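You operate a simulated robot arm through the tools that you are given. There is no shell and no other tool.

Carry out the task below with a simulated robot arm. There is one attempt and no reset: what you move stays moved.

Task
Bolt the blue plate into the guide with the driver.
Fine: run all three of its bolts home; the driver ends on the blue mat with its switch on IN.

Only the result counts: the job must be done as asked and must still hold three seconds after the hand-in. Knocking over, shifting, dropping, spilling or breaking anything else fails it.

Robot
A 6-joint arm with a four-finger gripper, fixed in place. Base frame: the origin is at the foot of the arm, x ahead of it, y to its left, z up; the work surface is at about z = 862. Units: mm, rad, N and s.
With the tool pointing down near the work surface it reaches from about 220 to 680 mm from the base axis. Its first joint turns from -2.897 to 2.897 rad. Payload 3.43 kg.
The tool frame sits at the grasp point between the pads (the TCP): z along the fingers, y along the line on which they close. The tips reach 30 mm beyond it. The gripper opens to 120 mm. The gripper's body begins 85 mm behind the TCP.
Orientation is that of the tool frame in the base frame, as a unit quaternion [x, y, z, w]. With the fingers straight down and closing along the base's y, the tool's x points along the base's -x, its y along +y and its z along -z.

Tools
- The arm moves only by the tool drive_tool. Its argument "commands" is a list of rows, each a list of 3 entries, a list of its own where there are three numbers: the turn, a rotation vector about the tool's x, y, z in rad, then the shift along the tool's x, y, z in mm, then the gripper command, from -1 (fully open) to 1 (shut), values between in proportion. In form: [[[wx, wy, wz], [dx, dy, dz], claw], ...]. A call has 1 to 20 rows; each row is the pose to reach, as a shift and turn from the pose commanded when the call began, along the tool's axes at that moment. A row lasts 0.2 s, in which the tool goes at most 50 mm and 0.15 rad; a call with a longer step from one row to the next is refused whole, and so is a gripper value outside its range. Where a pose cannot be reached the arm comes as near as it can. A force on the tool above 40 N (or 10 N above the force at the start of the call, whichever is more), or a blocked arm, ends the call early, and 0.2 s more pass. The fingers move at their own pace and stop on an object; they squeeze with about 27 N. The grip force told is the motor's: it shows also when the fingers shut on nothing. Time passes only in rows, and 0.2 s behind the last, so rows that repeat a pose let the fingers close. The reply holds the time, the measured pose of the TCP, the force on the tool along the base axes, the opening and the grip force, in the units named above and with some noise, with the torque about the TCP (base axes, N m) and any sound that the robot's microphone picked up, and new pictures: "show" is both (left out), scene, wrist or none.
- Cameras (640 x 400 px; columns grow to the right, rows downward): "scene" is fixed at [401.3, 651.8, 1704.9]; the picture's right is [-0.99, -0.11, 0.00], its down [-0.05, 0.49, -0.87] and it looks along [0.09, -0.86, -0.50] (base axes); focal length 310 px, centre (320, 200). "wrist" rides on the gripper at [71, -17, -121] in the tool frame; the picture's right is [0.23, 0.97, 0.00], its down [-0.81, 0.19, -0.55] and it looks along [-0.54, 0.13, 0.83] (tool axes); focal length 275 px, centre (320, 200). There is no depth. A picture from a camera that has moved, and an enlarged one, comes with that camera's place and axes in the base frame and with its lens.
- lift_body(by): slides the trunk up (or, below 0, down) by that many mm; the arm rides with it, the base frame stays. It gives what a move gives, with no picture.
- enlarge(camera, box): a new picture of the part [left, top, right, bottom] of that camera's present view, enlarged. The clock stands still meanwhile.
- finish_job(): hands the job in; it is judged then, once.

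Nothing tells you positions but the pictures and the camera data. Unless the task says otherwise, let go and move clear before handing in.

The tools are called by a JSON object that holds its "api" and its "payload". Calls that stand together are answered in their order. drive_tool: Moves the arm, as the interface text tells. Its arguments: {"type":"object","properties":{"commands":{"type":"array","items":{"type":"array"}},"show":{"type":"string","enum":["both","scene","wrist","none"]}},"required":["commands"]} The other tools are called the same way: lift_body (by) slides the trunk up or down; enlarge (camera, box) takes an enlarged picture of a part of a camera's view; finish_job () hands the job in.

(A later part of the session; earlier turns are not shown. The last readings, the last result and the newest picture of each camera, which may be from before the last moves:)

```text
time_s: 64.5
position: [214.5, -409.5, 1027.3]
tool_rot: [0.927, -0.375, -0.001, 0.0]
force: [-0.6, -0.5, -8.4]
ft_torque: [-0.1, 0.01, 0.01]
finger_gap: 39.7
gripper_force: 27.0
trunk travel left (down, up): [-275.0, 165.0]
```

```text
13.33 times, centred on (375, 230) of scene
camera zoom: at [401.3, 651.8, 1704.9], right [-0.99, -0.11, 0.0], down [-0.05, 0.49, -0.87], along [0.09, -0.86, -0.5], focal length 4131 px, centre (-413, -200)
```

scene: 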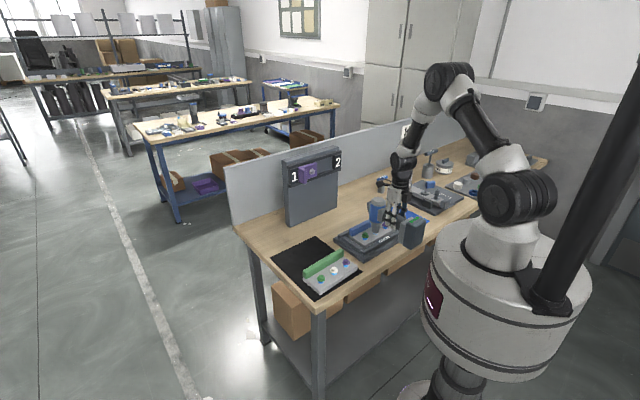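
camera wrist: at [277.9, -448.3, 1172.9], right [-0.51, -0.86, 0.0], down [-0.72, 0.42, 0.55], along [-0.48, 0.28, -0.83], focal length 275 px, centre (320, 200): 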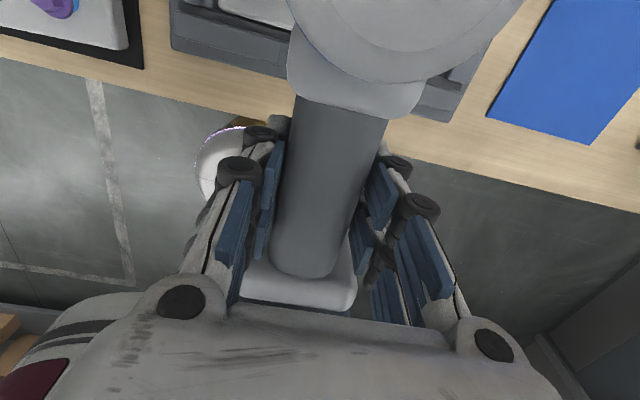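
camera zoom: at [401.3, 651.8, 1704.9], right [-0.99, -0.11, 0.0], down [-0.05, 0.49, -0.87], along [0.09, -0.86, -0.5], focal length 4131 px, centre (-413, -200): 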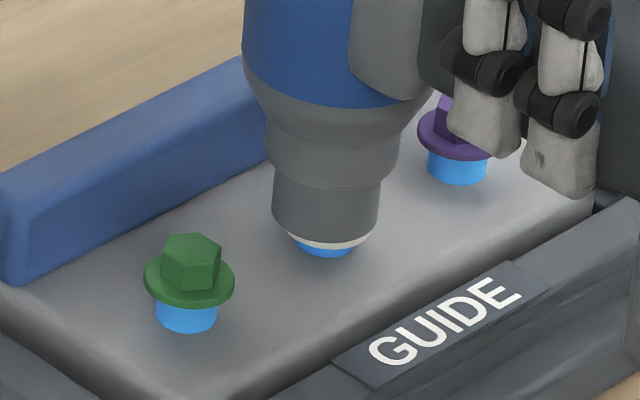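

{"api": "drive_tool", "payload": {"commands": [[[0, 0, 0], [0, 0, 1], 1], [[0, 0, 0], [0, 0, 2], 1], [[0, 0, 0], [0, 0, 3], 1], [[0, 0, 0], [0, 0, 4], 1], [[0, 0, 0], [0, 0, 4], 1]], "show": "scene"}}

{"api": "enlarge", "payload": {"camera": "scene", "box": [355, 215, 395, 245]}}

```text
time_s: 65.7
position: [215.3, -409.1, 1021.2]
tool_rot: [0.927, -0.374, 0.0, -0.001]
force: [1.2, 0.0, -6.1]
ft_torque: [-0.19, -0.41, 0.11]
finger_gap: 39.9
gripper_force: 26.6
trunk travel left (down, up): [-275.0, 165.0]
```

scene: 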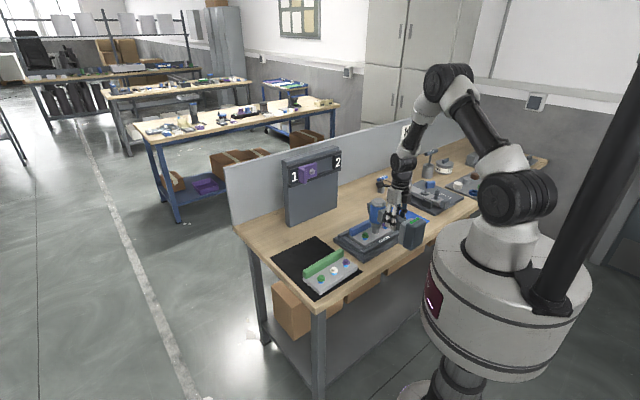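

```text
13.33 times, centred on (375, 230) of scene
camera zoom: at [401.3, 651.8, 1704.9], right [-0.99, -0.11, 0.0], down [-0.05, 0.49, -0.87], along [0.09, -0.86, -0.5], focal length 4131 px, centre (-413, -200)
```

zoom: 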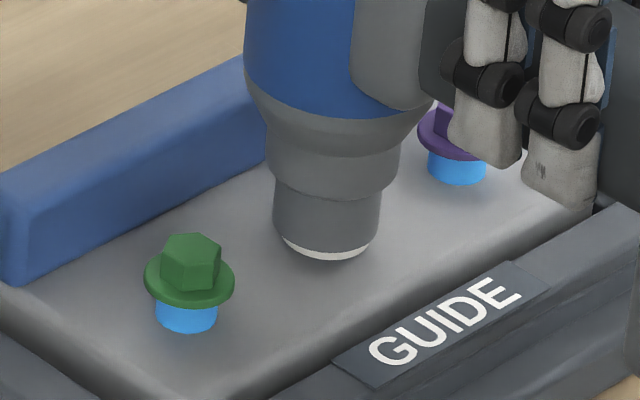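

No blue collar shows any more. I press a little further to make sure it is fully home.

{"api": "drive_tool", "payload": {"commands": [[[0, 0, 0], [0, 0, 1], 1], [[0, 0, 0], [0, 0, 2], 1], [[0, 0, 0], [0, 0, 3], 1], [[0, 0, 0], [0, 0, 3], 1], [[0, 0, 0], [0, 0, 3], 1]], "show": "scene"}}

{"api": "enlarge", "payload": {"camera": "scene", "box": [355, 215, 395, 245]}}

```text
time_s: 66.9
position: [215.3, -409.4, 1018.3]
tool_rot: [0.927, -0.374, -0.001, 0.0]
force: [-2.1, 0.3, -1.9]
ft_torque: [-0.36, -0.23, -0.07]
finger_gap: 40.0
gripper_force: 26.8
trunk travel left (down, up): [-275.0, 165.0]
```

scene: 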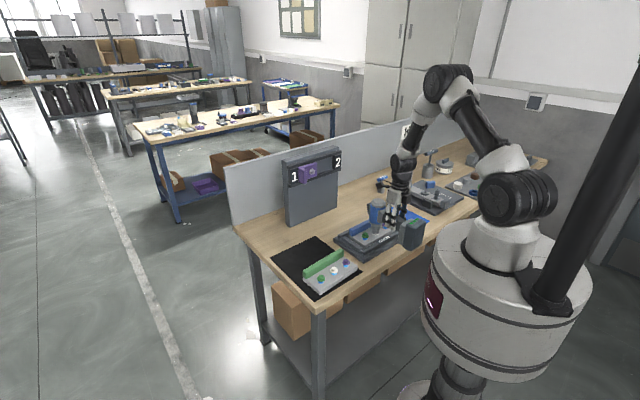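

```text
13.33 times, centred on (375, 230) of scene
camera zoom: at [401.3, 651.8, 1704.9], right [-0.99, -0.11, 0.0], down [-0.05, 0.49, -0.87], along [0.09, -0.86, -0.5], focal length 4131 px, centre (-413, -200)
```

zoom: 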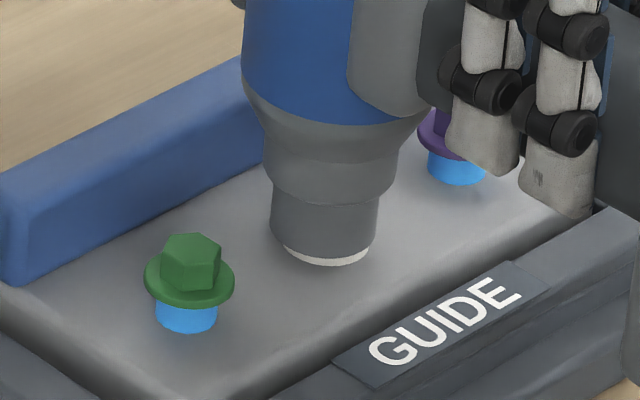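

{"api": "drive_tool", "payload": {"commands": [[[0, 0, 0], [0, 0, 1], 1], [[0, 0, 0], [0, 0, 2], 1], [[0, 0, 0], [0, 0, 3], 1], [[0, 0, 0], [0, 0, 3], 1], [[0, 0, 0], [0, 0, 3], 1]], "show": "scene"}}

{"api": "enlarge", "payload": {"camera": "scene", "box": [355, 215, 395, 245]}}

```text
time_s: 68.1
position: [214.9, -407.0, 1016.2]
tool_rot: [0.927, -0.375, 0.0, 0.001]
force: [-4.9, 1.8, 6.1]
ft_torque: [-0.68, -0.37, -0.13]
finger_gap: 39.8
gripper_force: 27.2
trunk travel left (down, up): [-275.0, 165.0]
```

scene: 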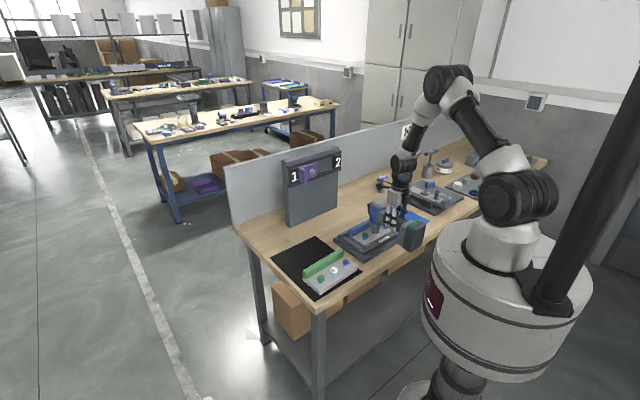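

```text
13.33 times, centred on (375, 230) of scene
camera zoom: at [401.3, 651.8, 1704.9], right [-0.99, -0.11, 0.0], down [-0.05, 0.49, -0.87], along [0.09, -0.86, -0.5], focal length 4131 px, centre (-413, -200)
```

zoom: 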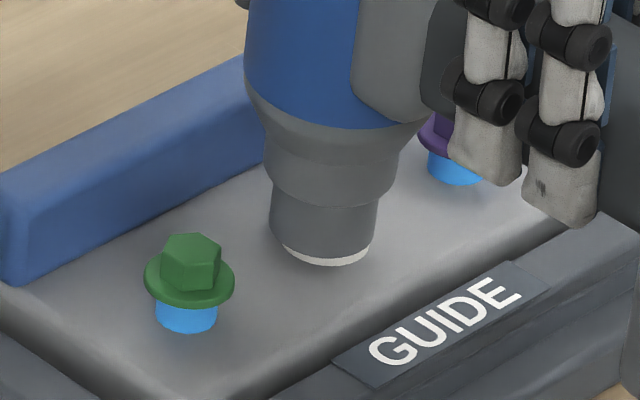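

The tip no longer sinks and the force rises, so the white bolt should be home. I lift off to inspect.

{"api": "drive_tool", "payload": {"commands": [[[0, 0, 0], [0, 0, -5], 1], [[0, 0, 0], [0, 0, -20], 1], [[0, 0, 0], [0, 0, -40], 1], [[0, 0, 0], [0, 0, -50], 1], [[0, 0, 0], [0, 0, -50], 1]], "show": "scene"}}

{"api": "enlarge", "payload": {"camera": "scene", "box": [345, 200, 405, 260]}}

{"api": "enlarge", "payload": {"camera": "scene", "box": [355, 215, 395, 245]}}

```text
time_s: 69.3
position: [214.1, -409.0, 1066.5]
tool_rot: [0.927, -0.375, -0.001, 0.0]
force: [0.1, -0.4, -8.9]
ft_torque: [-0.03, -0.02, -0.01]
finger_gap: 39.8
gripper_force: 26.7
trunk travel left (down, up): [-275.0, 165.0]
```

scene: 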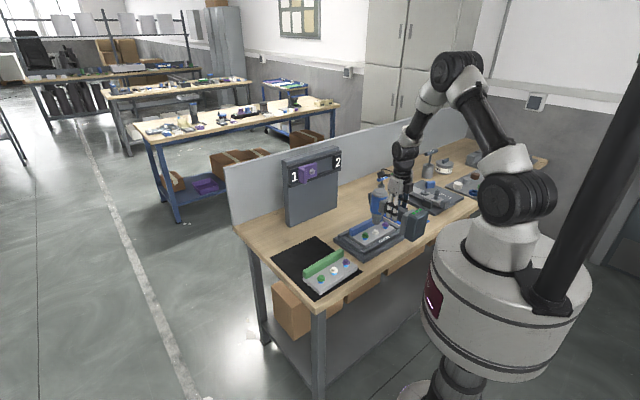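

```text
6.67 times, centred on (375, 230) of scene
camera zoom: at [401.3, 651.8, 1704.9], right [-0.99, -0.11, 0.0], down [-0.05, 0.49, -0.87], along [0.09, -0.86, -0.5], focal length 2066 px, centre (-47, 0)
```

zoom: 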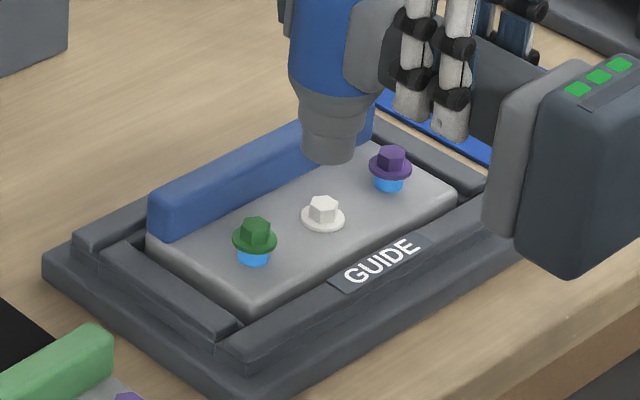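

```text
13.33 times, centred on (375, 230) of scene
camera zoom: at [401.3, 651.8, 1704.9], right [-0.99, -0.11, 0.0], down [-0.05, 0.49, -0.87], along [0.09, -0.86, -0.5], focal length 4131 px, centre (-413, -200)
```

zoom: 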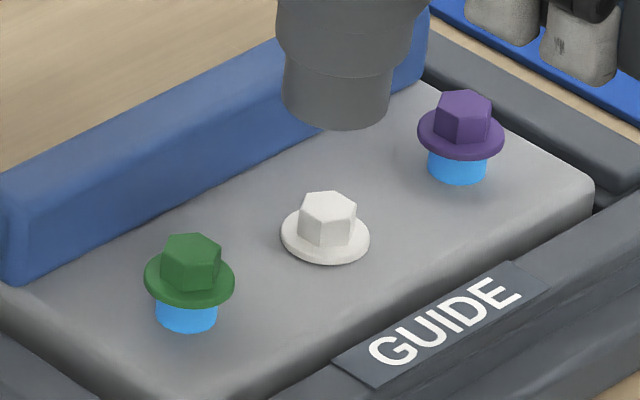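

The white bolt is fully home, with its flange on the plate. The spacing is about 65 mm along the plate, so I move to the purple bolt and come down to just above its head.

{"api": "drive_tool", "payload": {"commands": [[[0, 0, 0], [-0.1, 22, 0], 1], [[0, 0, 0], [-0.3, 44, 0], 1], [[0, 0, 0], [-0.4, 64.6, 0], 1], [[0, 0, 0], [-0.4, 64.6, 12], 1], [[0, 0, 0], [-0.4, 64.6, 20], 1], [[0, 0, 0], [-0.4, 64.6, 20], 1]], "show": "scene"}}

{"api": "enlarge", "payload": {"camera": "scene", "box": [365, 205, 405, 235]}}

```text
time_s: 70.7
position: [170.6, -456.5, 1045.2]
tool_rot: [0.927, -0.374, 0.0, 0.0]
force: [-0.3, 0.2, -8.9]
ft_torque: [-0.07, -0.04, 0.01]
finger_gap: 39.6
gripper_force: 27.3
trunk travel left (down, up): [-275.0, 165.0]
```

scene: 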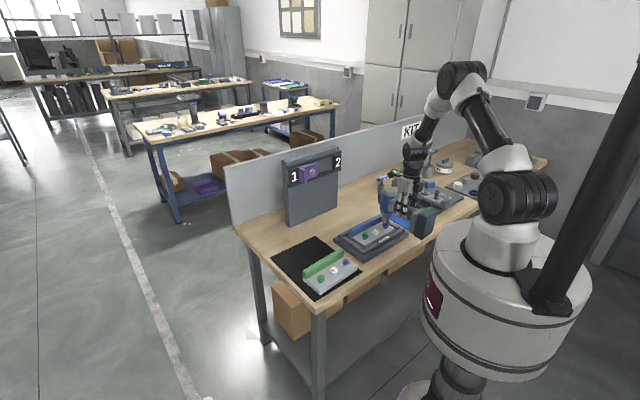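

```text
13.33 times, centred on (385, 220) of scene
camera zoom: at [401.3, 651.8, 1704.9], right [-0.99, -0.11, 0.0], down [-0.05, 0.49, -0.87], along [0.09, -0.86, -0.5], focal length 4131 px, centre (-547, -67)
```

zoom: 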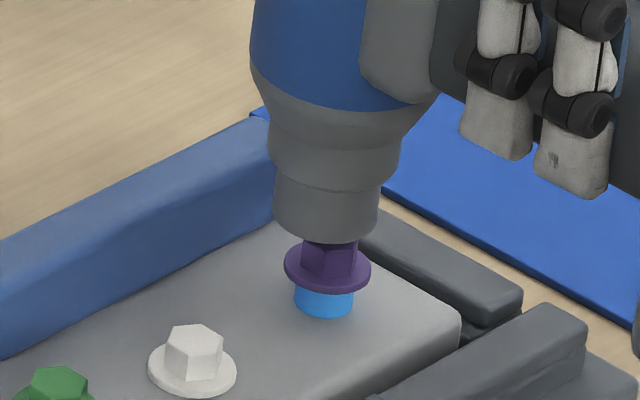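

{"api": "drive_tool", "payload": {"commands": [[[0, 0, 0], [0, 0, 0], 1]], "show": "none"}}

{"api": "drive_tool", "payload": {"commands": [[[0, 0, 0], [0, 0, 0], 1]], "show": "scene"}}

{"api": "enlarge", "payload": {"camera": "scene", "box": [365, 205, 405, 235]}}

```text
time_s: 71.1
position: [169.7, -456.0, 1045.7]
tool_rot: [0.927, -0.375, -0.002, 0.0]
force: [-0.4, 0.2, -9.5]
ft_torque: [-0.01, -0.02, 0.04]
finger_gap: 39.7
gripper_force: 27.4
trunk travel left (down, up): [-275.0, 165.0]
```

```text
time_s: 71.5
position: [169.8, -454.4, 1045.1]
tool_rot: [0.927, -0.375, 0.0, 0.0]
force: [-0.5, 0.7, -8.1]
ft_torque: [-0.04, -0.05, 0.01]
finger_gap: 39.8
gripper_force: 26.9
trunk travel left (down, up): [-275.0, 165.0]
```

scene: 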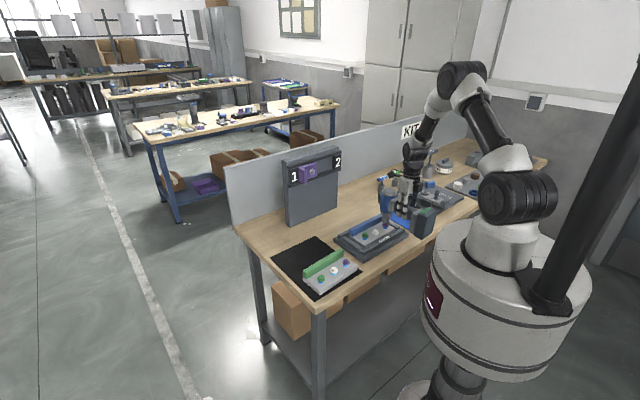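

```text
13.33 times, centred on (385, 220) of scene
camera zoom: at [401.3, 651.8, 1704.9], right [-0.99, -0.11, 0.0], down [-0.05, 0.49, -0.87], along [0.09, -0.86, -0.5], focal length 4131 px, centre (-547, -67)
```

zoom: 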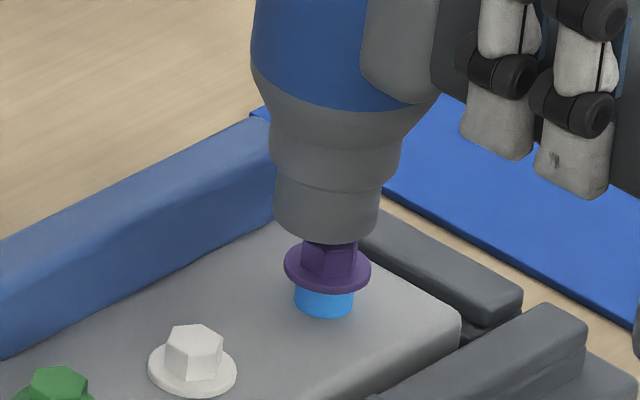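

The last press pushed the driver back about 1.5° in the grip, so the tip sits about 3 mm high and out. I rotate the tool by −0.027 rad to bring the barrel back to vertical and re-check over the purple bolt.

{"api": "drive_tool", "payload": {"commands": [[[0, -0.027, 0], [0, 0, 0], 1], [[0, -0.027, 0], [0, 0, 0], 1]], "show": "scene"}}

{"api": "enlarge", "payload": {"camera": "scene", "box": [365, 205, 405, 235]}}

{"api": "enlarge", "payload": {"camera": "scene", "box": [355, 170, 445, 245]}}

```text
time_s: 72.1
position: [169.6, -456.1, 1045.8]
tool_rot: [0.927, -0.374, -0.013, -0.005]
force: [0.2, 0.4, -9.0]
ft_torque: [-0.06, -0.05, 0.0]
finger_gap: 39.9
gripper_force: 26.8
trunk travel left (down, up): [-275.0, 165.0]
```

scene: 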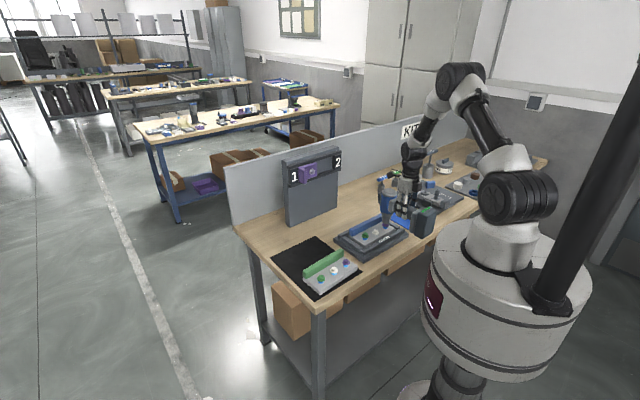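

```text
13.33 times, centred on (385, 220) of scene
camera zoom: at [401.3, 651.8, 1704.9], right [-0.99, -0.11, 0.0], down [-0.05, 0.49, -0.87], along [0.09, -0.86, -0.5], focal length 4131 px, centre (-547, -67)
```

zoom: 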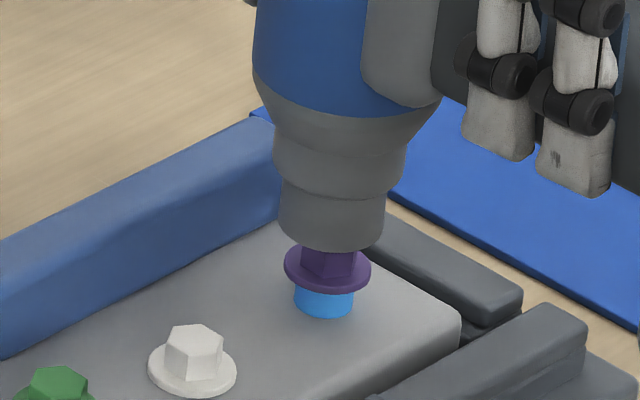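

```text
5.33 times, centred on (400, 208) of scene
camera zoom: at [401.3, 651.8, 1704.9], right [-0.99, -0.11, 0.0], down [-0.05, 0.49, -0.87], along [0.09, -0.86, -0.5], focal length 1652 px, centre (-107, 160)
```

zoom: 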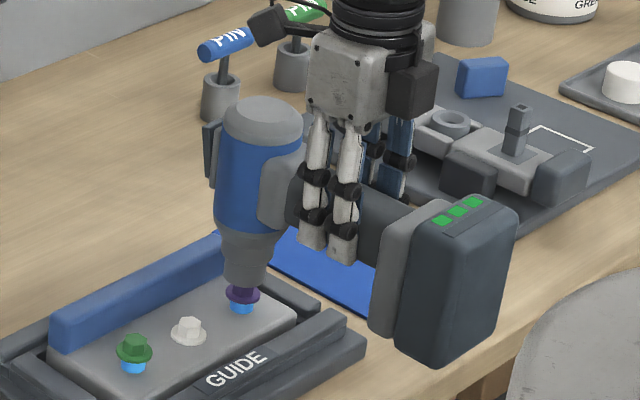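

{"api": "drive_tool", "payload": {"commands": [[[0, 0, 0], [-1.4, -1.4, 4], 1], [[0, 0, 0], [-1.4, -1.4, 8], 1], [[0, 0, 0], [-1.4, -1.4, 10], 1], [[0, 0, 0], [-1.4, -1.4, 10], 1]], "show": "scene"}}

{"api": "enlarge", "payload": {"camera": "scene", "box": [365, 205, 405, 235]}}

```text
time_s: 73.1
position: [169.3, -454.7, 1035.8]
tool_rot: [0.927, -0.374, -0.012, -0.005]
force: [-2.8, -4.7, -5.3]
ft_torque: [-0.89, -0.05, -0.4]
finger_gap: 39.7
gripper_force: 27.2
trunk travel left (down, up): [-275.0, 165.0]
```

scene: 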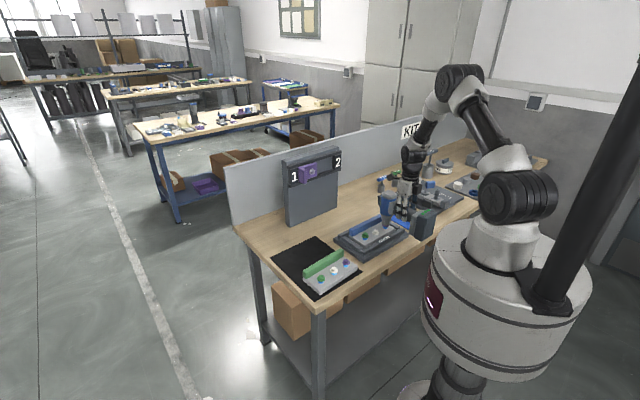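

```text
13.33 times, centred on (385, 220) of scene
camera zoom: at [401.3, 651.8, 1704.9], right [-0.99, -0.11, 0.0], down [-0.05, 0.49, -0.87], along [0.09, -0.86, -0.5], focal length 4131 px, centre (-547, -67)
```

zoom: 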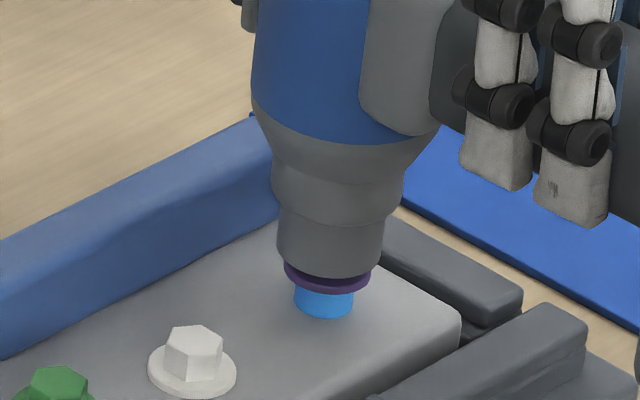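

A sideways force (mostly −p) shows the socket is about 2 mm off toward +p on the hex. I lift slightly, shift back, and re-enter.

{"api": "drive_tool", "payload": {"commands": [[[0, 0, 0], [0, 0, -6], 1], [[0, 0, 0], [0.4, 2.5, -6], 1], [[0, 0, 0], [0.4, 2.5, -3], 1], [[0, 0, 0], [0.4, 2.5, 0], 1], [[0, 0, 0], [0.4, 2.5, 0], 1]], "show": "scene"}}

{"api": "enlarge", "payload": {"camera": "scene", "box": [365, 205, 405, 235]}}

```text
time_s: 74.3
position: [169.9, -455.3, 1036.4]
tool_rot: [0.927, -0.374, -0.014, -0.005]
force: [0.0, 0.0, -9.1]
ft_torque: [-0.05, -0.1, 0.01]
finger_gap: 39.9
gripper_force: 26.7
trunk travel left (down, up): [-275.0, 165.0]
```

scene: 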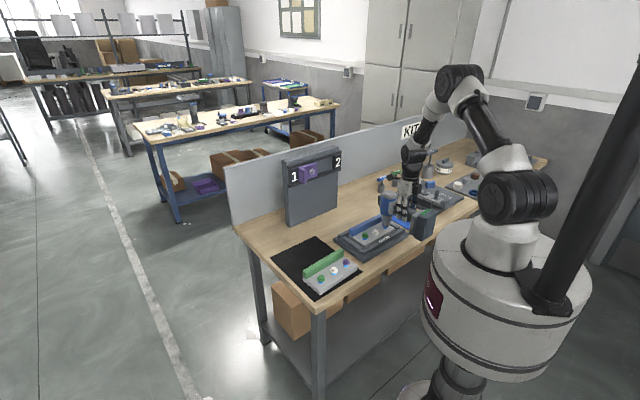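

```text
13.33 times, centred on (385, 220) of scene
camera zoom: at [401.3, 651.8, 1704.9], right [-0.99, -0.11, 0.0], down [-0.05, 0.49, -0.87], along [0.09, -0.86, -0.5], focal length 4131 px, centre (-547, -67)
```

zoom: 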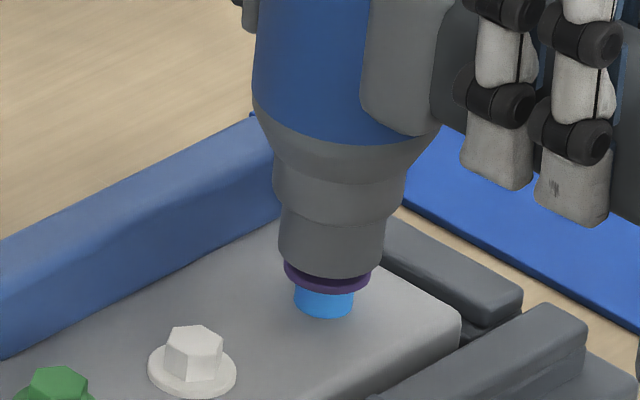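

No side force now. I lower in 1 mm steps to engage and follow the bolt.

{"api": "drive_tool", "payload": {"commands": [[[0, 0, 0], [0, 0, 1.5], 1], [[0, 0, 0], [0, 0, 3], 1], [[0, 0, 0], [0, 0, 4.5], 1], [[0, 0, 0], [0, 0, 5.5], 1], [[0, 0, 0], [0, 0, 6.5], 1], [[0, 0, 0], [0, 0, 7], 1], [[0, 0, 0], [0, 0, 7], 1]], "show": "scene"}}

{"api": "enlarge", "payload": {"camera": "scene", "box": [365, 205, 405, 235]}}

```text
time_s: 75.9
position: [168.9, -454.7, 1029.9]
tool_rot: [0.927, -0.375, -0.015, -0.006]
force: [0.3, -0.1, -8.8]
ft_torque: [-0.03, -0.05, -0.03]
finger_gap: 39.7
gripper_force: 26.8
trunk travel left (down, up): [-275.0, 165.0]
```

scene: 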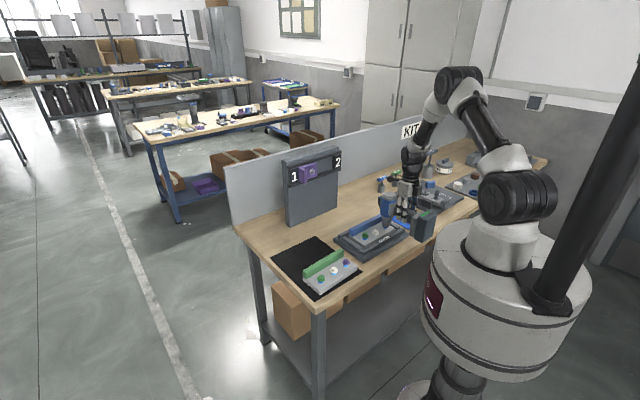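

```text
13.33 times, centred on (385, 220) of scene
camera zoom: at [401.3, 651.8, 1704.9], right [-0.99, -0.11, 0.0], down [-0.05, 0.49, -0.87], along [0.09, -0.86, -0.5], focal length 4131 px, centre (-547, -67)
```

zoom: 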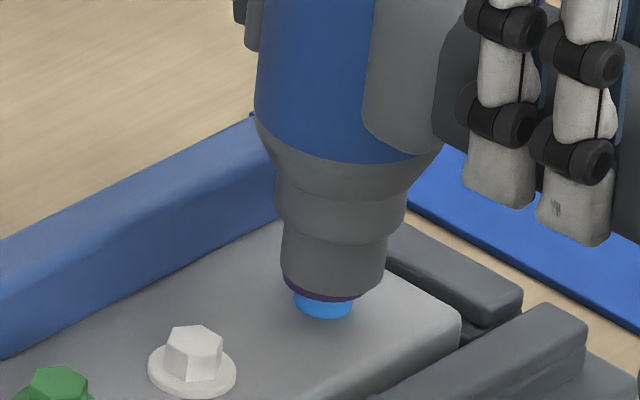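

{"api": "drive_tool", "payload": {"commands": [[[0, 0, 0], [0, 0, 1], 1], [[0, 0, 0], [0, 0, 2], 1], [[0, 0, 0], [0, 0, 3], 1], [[0, 0, 0], [0, 0, 4], 1], [[0, 0, 0], [0, 0, 5], 1], [[0, 0, 0], [0, 0, 6], 1], [[0, 0, 0], [0, 0, 6], 1]], "show": "scene"}}

{"api": "enlarge", "payload": {"camera": "scene", "box": [365, 205, 405, 235]}}

```text
time_s: 77.5
position: [167.6, -453.8, 1022.2]
tool_rot: [0.927, -0.374, -0.013, -0.006]
force: [0.1, -0.2, -6.7]
ft_torque: [-0.21, -0.2, -0.05]
finger_gap: 39.9
gripper_force: 26.8
trunk travel left (down, up): [-275.0, 165.0]
```

scene: 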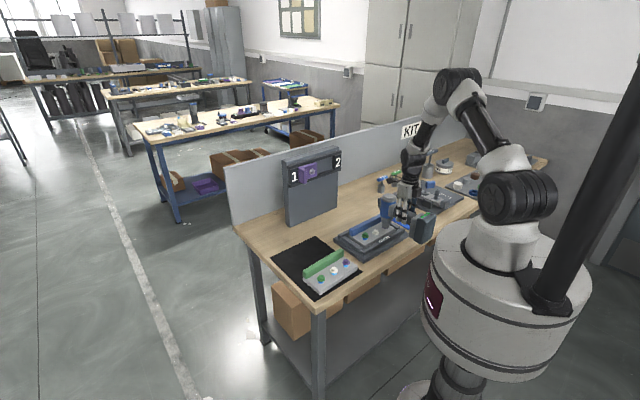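

```text
13.33 times, centred on (385, 220) of scene
camera zoom: at [401.3, 651.8, 1704.9], right [-0.99, -0.11, 0.0], down [-0.05, 0.49, -0.87], along [0.09, -0.86, -0.5], focal length 4131 px, centre (-547, -67)
```

zoom: 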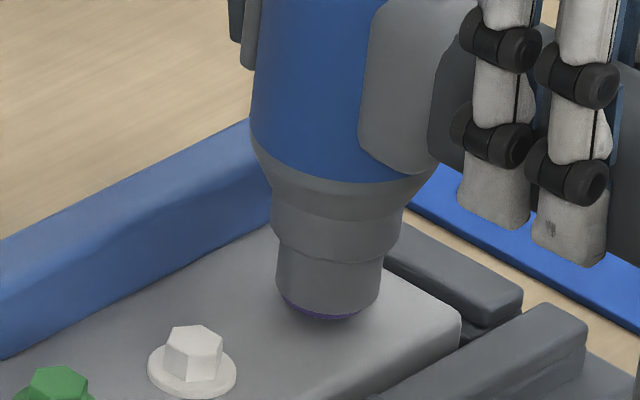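

{"api": "drive_tool", "payload": {"commands": [[[0, 0, 0], [0, 0, 1], 1], [[0, 0, 0], [0, 0, 2], 1], [[0, 0, 0], [0, 0, 2.5], 1], [[0, 0, 0], [0, 0, 2.5], 1]], "show": "scene"}}

{"api": "enlarge", "payload": {"camera": "scene", "box": [365, 205, 405, 235]}}

```text
time_s: 78.5
position: [168.7, -455.7, 1021.1]
tool_rot: [0.927, -0.374, -0.012, -0.006]
force: [0.5, 0.4, -8.5]
ft_torque: [-0.02, -0.05, -0.03]
finger_gap: 39.6
gripper_force: 26.7
trunk travel left (down, up): [-275.0, 165.0]
```

scene: 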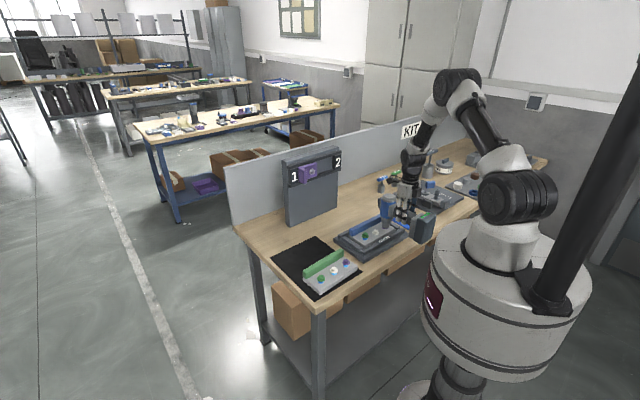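

```text
13.33 times, centred on (385, 220) of scene
camera zoom: at [401.3, 651.8, 1704.9], right [-0.99, -0.11, 0.0], down [-0.05, 0.49, -0.87], along [0.09, -0.86, -0.5], focal length 4131 px, centre (-547, -67)
```

zoom: 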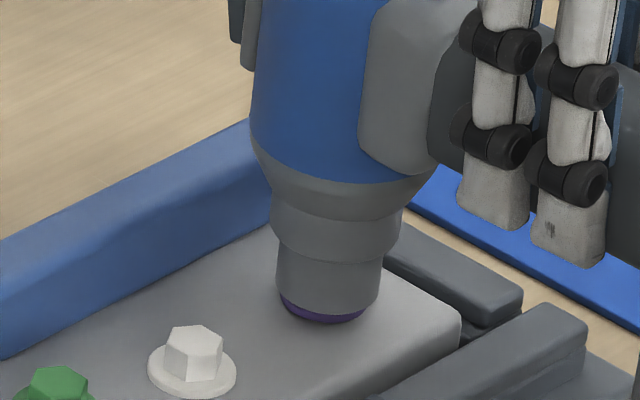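

{"api": "drive_tool", "payload": {"commands": [[[0, 0, 0], [0, 0, 1], 1], [[0, 0, 0], [0, 0, 2], 1], [[0, 0, 0], [0, 0, 3], 1], [[0, 0, 0], [0, 0, 4], 1], [[0, 0, 0], [0, 0, 4], 1]], "show": "scene"}}

{"api": "enlarge", "payload": {"camera": "scene", "box": [365, 205, 405, 235]}}

```text
time_s: 79.7
position: [167.6, -455.9, 1018.1]
tool_rot: [0.927, -0.375, -0.012, -0.005]
force: [-4.0, 0.8, 4.2]
ft_torque: [-0.72, -0.51, -0.02]
finger_gap: 39.8
gripper_force: 26.8
trunk travel left (down, up): [-275.0, 165.0]
```

scene: 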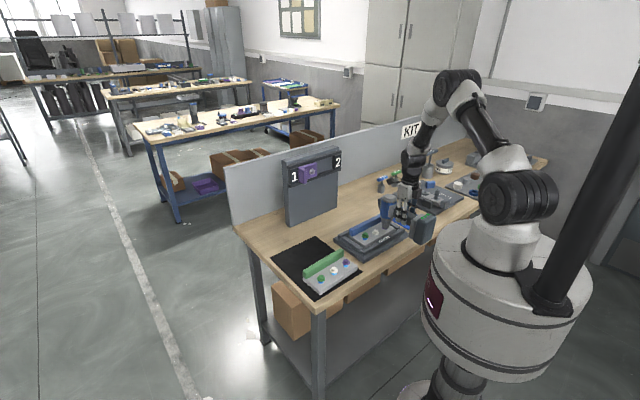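

```text
13.33 times, centred on (385, 220) of scene
camera zoom: at [401.3, 651.8, 1704.9], right [-0.99, -0.11, 0.0], down [-0.05, 0.49, -0.87], along [0.09, -0.86, -0.5], focal length 4131 px, centre (-547, -67)
```

zoom: 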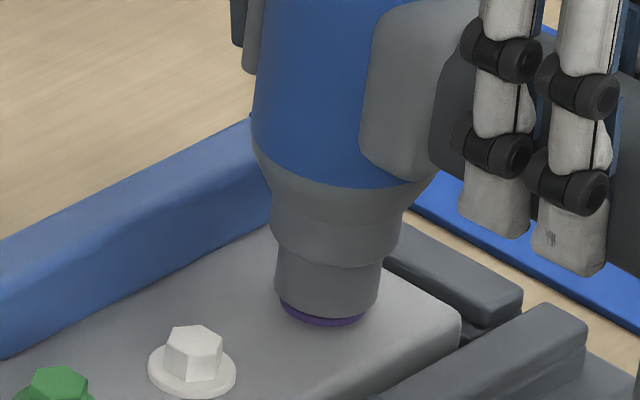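

The force rises with the flange down. I lift off to check the purple bolt.

{"api": "drive_tool", "payload": {"commands": [[[0, 0, 0], [0, 0, -5], 1], [[0, 0, 0], [0, 0, -20], 1], [[0, 0, 0], [0, 0, -40], 1], [[0, 0, 0], [0, 0, -48], 1], [[0, 0, 0], [0, 0, -48], 1]], "show": "scene"}}

{"api": "enlarge", "payload": {"camera": "scene", "box": [365, 205, 405, 235]}}

{"api": "enlarge", "payload": {"camera": "scene", "box": [345, 200, 405, 260]}}

```text
time_s: 80.9
position: [169.2, -454.7, 1064.2]
tool_rot: [0.927, -0.374, -0.013, -0.005]
force: [0.7, 0.1, -8.4]
ft_torque: [-0.05, -0.06, -0.03]
finger_gap: 39.8
gripper_force: 27.0
trunk travel left (down, up): [-275.0, 165.0]
```

scene: 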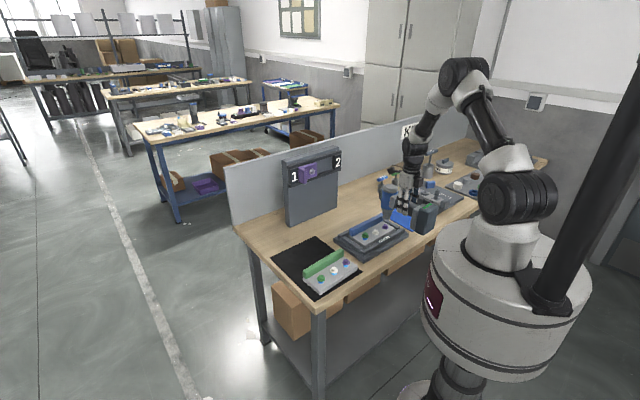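

```text
13.33 times, centred on (385, 220) of scene
camera zoom: at [401.3, 651.8, 1704.9], right [-0.99, -0.11, 0.0], down [-0.05, 0.49, -0.87], along [0.09, -0.86, -0.5], focal length 4131 px, centre (-547, -67)
```

zoom: 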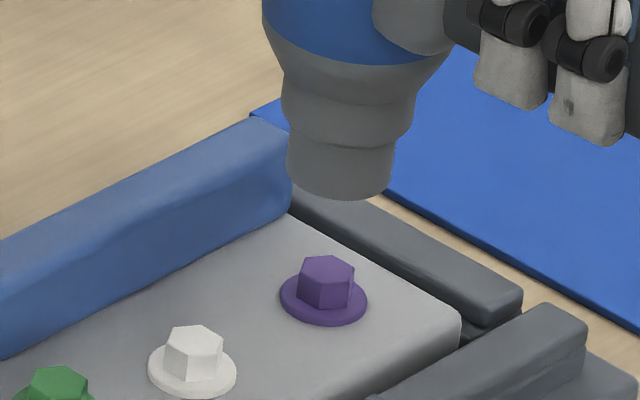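

```text
6.67 times, centred on (375, 230) of scene
camera zoom: at [401.3, 651.8, 1704.9], right [-0.99, -0.11, 0.0], down [-0.05, 0.49, -0.87], along [0.09, -0.86, -0.5], focal length 2066 px, centre (-47, 0)
```

zoom: 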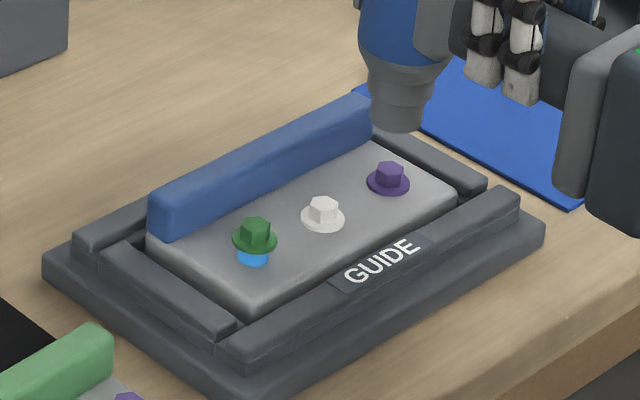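

The purple bolt is home too. I correct the small grip slip again (−0.02 rad) and move to the green bolt at TCP ≈ (261, −363).

{"api": "drive_tool", "payload": {"commands": [[[0, 0, 0], [0.7, -32, 0], 1], [[0, 0, 0], [1.4, -65, 0], 1], [[0, 0, 0], [2, -97, 0], 1], [[0, -0.01, 0], [2.7, -129.3, 0], 1], [[0, -0.02, 0], [2.2, -129.3, 18], 1], [[0, -0.02, 0], [2.2, -129.3, 18], 1]], "show": "scene"}}

{"api": "enlarge", "payload": {"camera": "scene", "box": [345, 220, 385, 250]}}

{"api": "drive_tool", "payload": {"commands": [[[0, 0, 0], [0, 0, 0], 1]], "show": "none"}}

```text
time_s: 82.3
position: [261.2, -363.6, 1045.8]
tool_rot: [0.927, -0.375, -0.022, -0.009]
force: [-0.2, 0.1, -8.3]
ft_torque: [-0.09, -0.04, 0.0]
finger_gap: 40.0
gripper_force: 26.9
trunk travel left (down, up): [-275.0, 165.0]
```

scene: 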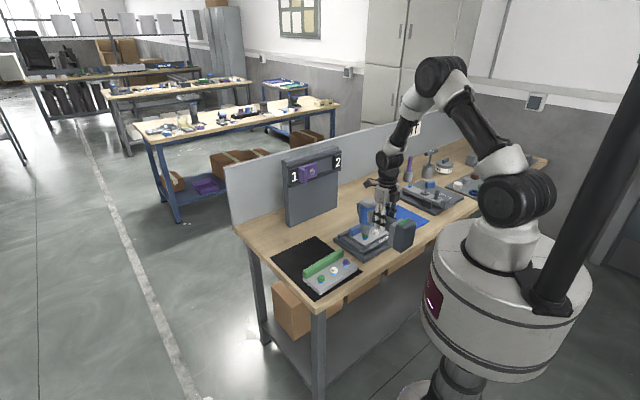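

```text
13.33 times, centred on (365, 235) of scene
camera zoom: at [401.3, 651.8, 1704.9], right [-0.99, -0.11, 0.0], down [-0.05, 0.49, -0.87], along [0.09, -0.86, -0.5], focal length 4131 px, centre (-280, -267)
```

zoom: 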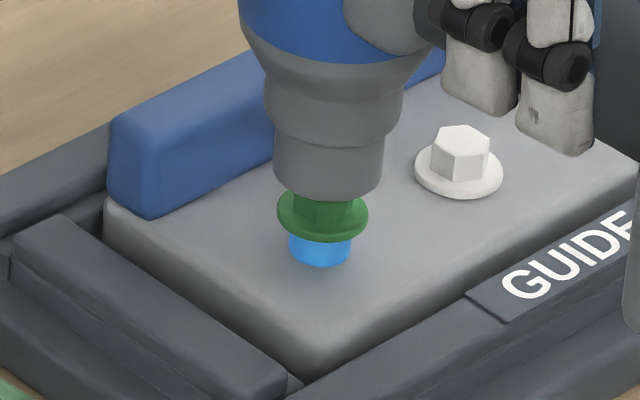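

```text
time_s: 82.7
position: [261.8, -363.7, 1045.3]
tool_rot: [0.927, -0.374, -0.022, -0.009]
force: [-0.8, 0.9, -9.0]
ft_torque: [-0.07, -0.07, -0.01]
finger_gap: 39.8
gripper_force: 26.7
trunk travel left (down, up): [-275.0, 165.0]
```

{"api": "drive_tool", "payload": {"commands": [[[0, 0, 0], [0, -1.2, 3], 1], [[0, 0, 0], [0, -1.2, 6], 1], [[0, 0, 0], [0, -1.2, 9], 1], [[0, 0, 0], [0, -1.2, 9], 1]], "show": "scene"}}

{"api": "enlarge", "payload": {"camera": "scene", "box": [345, 220, 385, 250]}}

```text
time_s: 83.7
position: [261.1, -363.0, 1038.9]
tool_rot: [0.927, -0.375, -0.023, -0.009]
force: [0.3, 0.3, -8.9]
ft_torque: [-0.02, -0.08, -0.02]
finger_gap: 39.7
gripper_force: 27.0
trunk travel left (down, up): [-275.0, 165.0]
```

scene: 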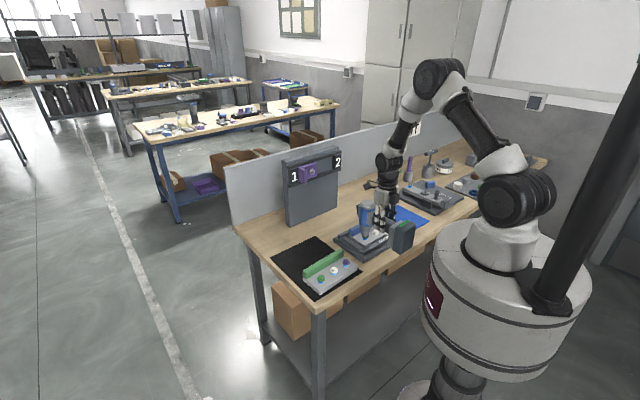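

```text
13.33 times, centred on (365, 235) of scene
camera zoom: at [401.3, 651.8, 1704.9], right [-0.99, -0.11, 0.0], down [-0.05, 0.49, -0.87], along [0.09, -0.86, -0.5], focal length 4131 px, centre (-280, -267)
```

zoom: 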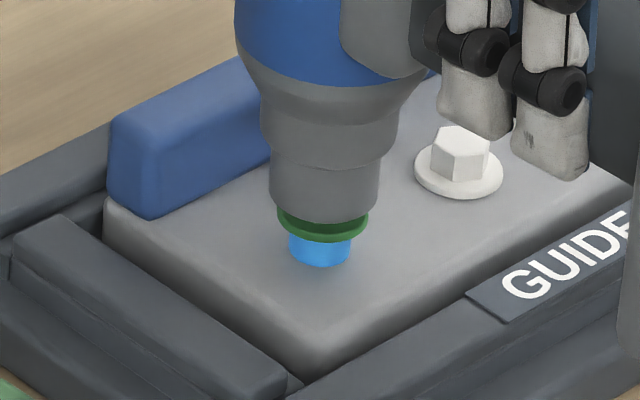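

Well aligned with no side force. I keep lowering to engage and run the green bolt in.

{"api": "drive_tool", "payload": {"commands": [[[0, 0, 0], [0, 0, 1.5], 1], [[0, 0, 0], [0, 0, 3], 1], [[0, 0, 0], [0, 0, 4.5], 1], [[0, 0, 0], [0, 0, 5.5], 1], [[0, 0, 0], [0, 0, 6.5], 1], [[0, 0, 0], [0, 0, 7.5], 1], [[0, 0, 0], [0, 0, 8.5], 1], [[0, 0, 0], [0, 0, 8.5], 1]], "show": "scene"}}

{"api": "enlarge", "payload": {"camera": "scene", "box": [345, 220, 385, 250]}}

```text
time_s: 85.5
position: [258.5, -364.2, 1030.0]
tool_rot: [0.927, -0.375, -0.022, -0.009]
force: [0.4, 0.8, -4.8]
ft_torque: [-0.22, -0.43, 0.11]
finger_gap: 39.7
gripper_force: 26.9
trunk travel left (down, up): [-275.0, 165.0]
```

scene: 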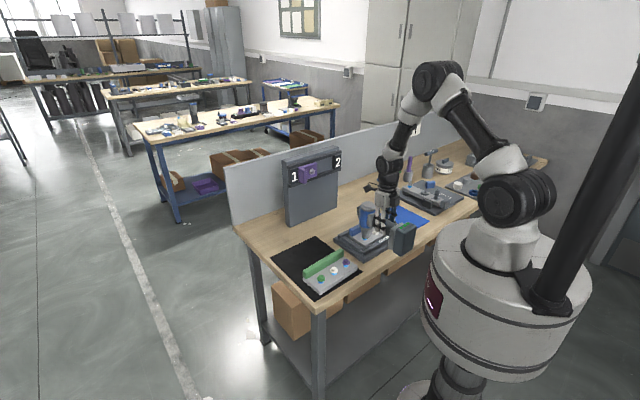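

```text
13.33 times, centred on (365, 235) of scene
camera zoom: at [401.3, 651.8, 1704.9], right [-0.99, -0.11, 0.0], down [-0.05, 0.49, -0.87], along [0.09, -0.86, -0.5], focal length 4131 px, centre (-280, -267)
```

zoom: 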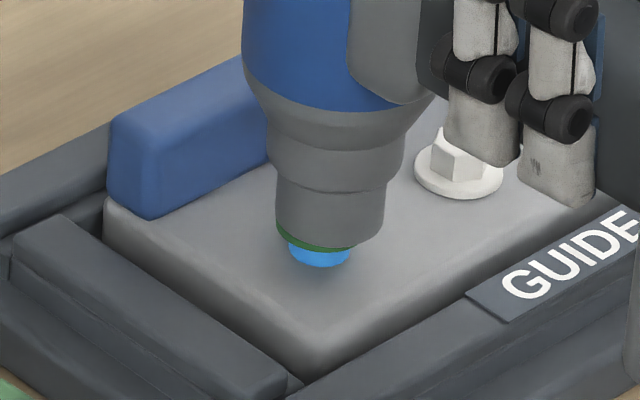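

{"api": "drive_tool", "payload": {"commands": [[[0, 0, 0], [0, 0, 1], 1], [[0, 0, 0], [0, 0, 2], 1], [[0, 0, 0], [0, 0, 3], 1], [[0, 0, 0], [0, 0, 4], 1], [[0, 0, 0], [0, 0, 5], 1], [[0, 0, 0], [0, 0, 6], 1], [[0, 0, 0], [0, 0, 6], 1]], "show": "scene"}}

{"api": "enlarge", "payload": {"camera": "scene", "box": [345, 220, 385, 250]}}

```text
time_s: 87.1
position: [260.7, -362.4, 1022.6]
tool_rot: [0.927, -0.374, -0.023, -0.009]
force: [2.5, -1.9, -8.3]
ft_torque: [-0.28, -0.3, -0.04]
finger_gap: 39.8
gripper_force: 27.5
trunk travel left (down, up): [-275.0, 165.0]
```

scene: 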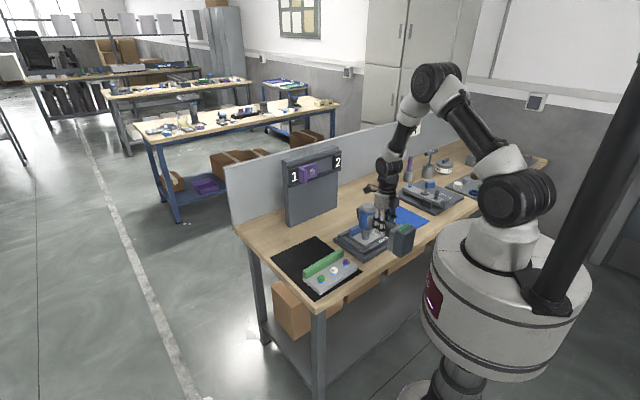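

```text
13.33 times, centred on (365, 235) of scene
camera zoom: at [401.3, 651.8, 1704.9], right [-0.99, -0.11, 0.0], down [-0.05, 0.49, -0.87], along [0.09, -0.86, -0.5], focal length 4131 px, centre (-280, -267)
```

zoom: 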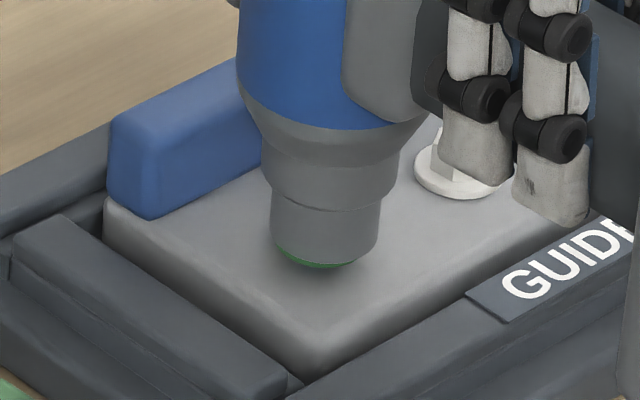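

{"api": "drive_tool", "payload": {"commands": [[[0, 0, 0], [0.8, 0, 1], 1], [[0, 0, 0], [0.8, 0, 2], 1], [[0, 0, 0], [0.8, 0, 3], 1], [[0, 0, 0], [0.8, 0, 3.5], 1], [[0, 0, 0], [0.8, 0, 3.5], 1]], "show": "scene"}}

{"api": "enlarge", "payload": {"camera": "scene", "box": [345, 220, 385, 250]}}

```text
time_s: 88.3
position: [259.2, -361.6, 1018.8]
tool_rot: [0.927, -0.374, -0.023, -0.008]
force: [-0.7, 1.3, -6.9]
ft_torque: [-0.11, -0.11, 0.0]
finger_gap: 39.5
gripper_force: 27.4
trunk travel left (down, up): [-275.0, 165.0]
```

scene: 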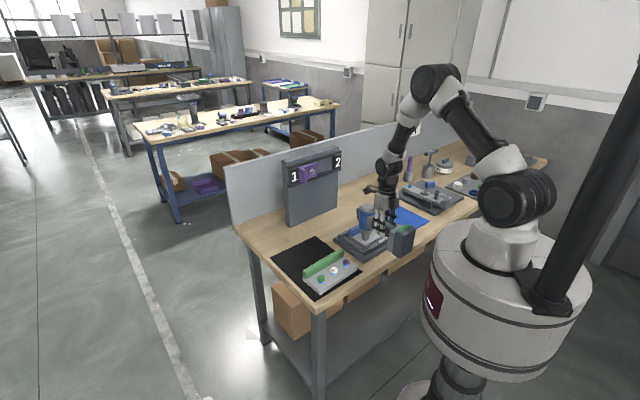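

```text
13.33 times, centred on (365, 235) of scene
camera zoom: at [401.3, 651.8, 1704.9], right [-0.99, -0.11, 0.0], down [-0.05, 0.49, -0.87], along [0.09, -0.86, -0.5], focal length 4131 px, centre (-280, -267)
```

zoom: 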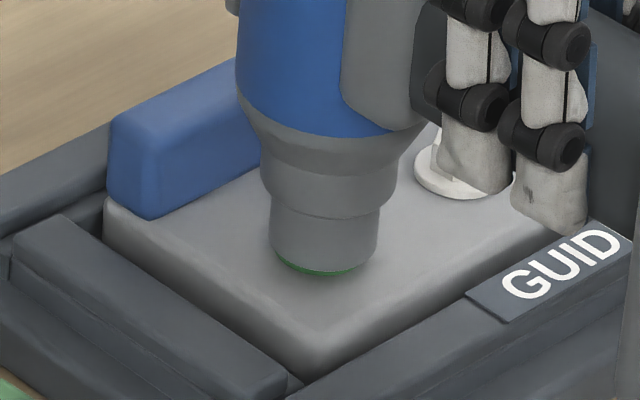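

{"api": "drive_tool", "payload": {"commands": [[[0, 0, 0], [0, 0, 1], 1], [[0, 0, 0], [0, 0, 2], 1], [[0, 0, 0], [0, 0, 2.5], 1], [[0, 0, 0], [0, 0, 2.5], 1], [[0, 0, 0], [0, 0, 2.5], 1]], "show": "scene"}}

{"api": "enlarge", "payload": {"camera": "scene", "box": [345, 220, 385, 250]}}

```text
time_s: 89.5
position: [259.7, -363.0, 1018.7]
tool_rot: [0.927, -0.375, -0.022, -0.009]
force: [-1.1, 2.0, 4.3]
ft_torque: [-0.7, -0.61, 0.05]
finger_gap: 39.9
gripper_force: 27.4
trunk travel left (down, up): [-275.0, 165.0]
```

scene: 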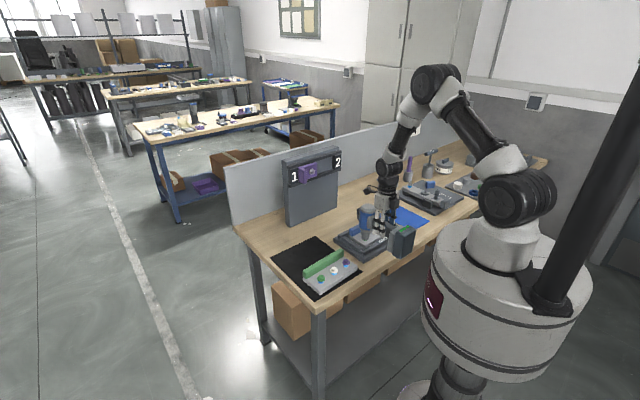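

```text
13.33 times, centred on (365, 235) of scene
camera zoom: at [401.3, 651.8, 1704.9], right [-0.99, -0.11, 0.0], down [-0.05, 0.49, -0.87], along [0.09, -0.86, -0.5], focal length 4131 px, centre (-280, -267)
```

zoom: 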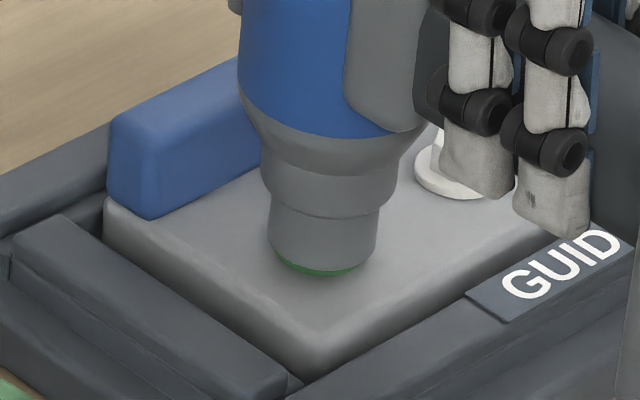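

The force rises with no further motion, so the green bolt should be home. I lift well clear and check all three.

{"api": "drive_tool", "payload": {"commands": [[[0, 0, 0], [0, 0, -5], 1], [[0, 0, 0], [0, 0, -20], 1], [[0, 0, 0], [0, 0, -50], 1], [[0, 0, 0], [0, 0, -85], 1], [[0, 0, 0], [0, 0, -120], 1], [[0, 0, 0], [0, 0, -150], 1], [[0, 0, 0], [0, 0, -150], 1]], "show": "scene"}}

{"api": "enlarge", "payload": {"camera": "scene", "box": [335, 205, 410, 265]}}

{"api": "enlarge", "payload": {"camera": "scene", "box": [345, 130, 425, 210]}}

```text
time_s: 91.1
position: [267.5, -368.9, 1168.4]
tool_rot: [0.927, -0.375, -0.023, -0.009]
force: [0.1, -0.3, -9.0]
ft_torque: [-0.05, -0.04, 0.03]
finger_gap: 39.8
gripper_force: 26.9
trunk travel left (down, up): [-275.0, 165.0]
```

scene: 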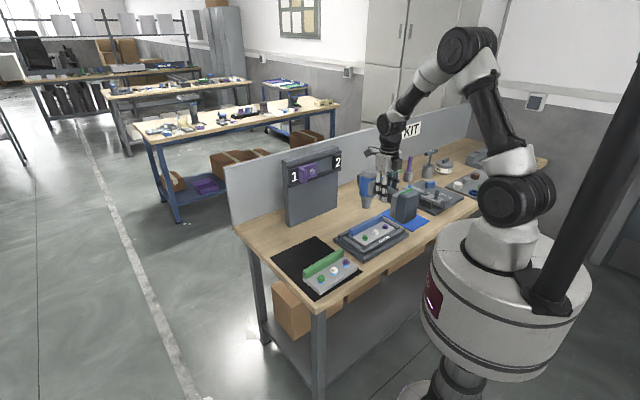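

```text
6.67 times, centred on (372, 235) of scene
camera zoom: at [401.3, 651.8, 1704.9], right [-0.99, -0.11, 0.0], down [-0.05, 0.49, -0.87], along [0.09, -0.86, -0.5], focal length 2066 px, centre (-30, -33)
```

zoom: 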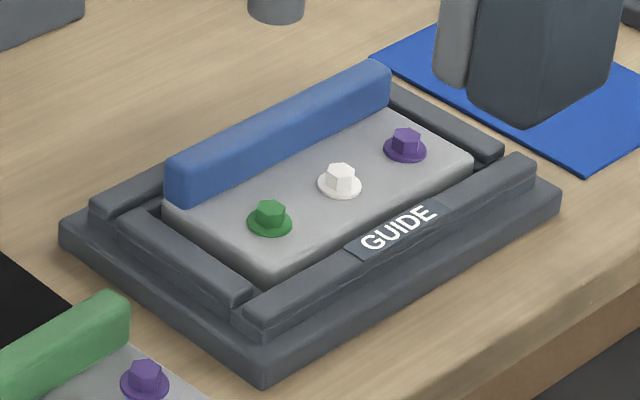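

```text
5.00 times, centred on (385, 170) of scene
camera zoom: at [401.3, 651.8, 1704.9], right [-0.99, -0.11, 0.0], down [-0.05, 0.49, -0.87], along [0.09, -0.86, -0.5], focal length 1549 px, centre (-5, 350)
```

zoom: 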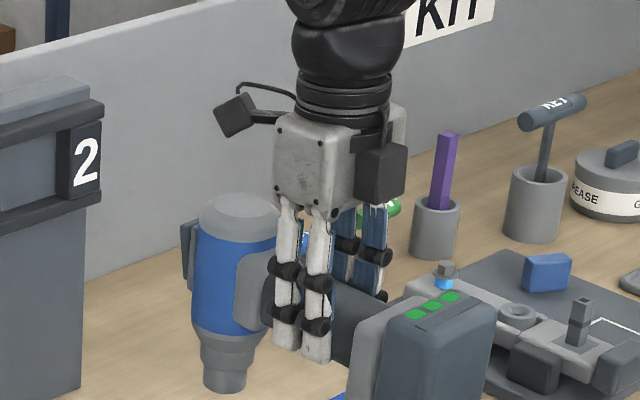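

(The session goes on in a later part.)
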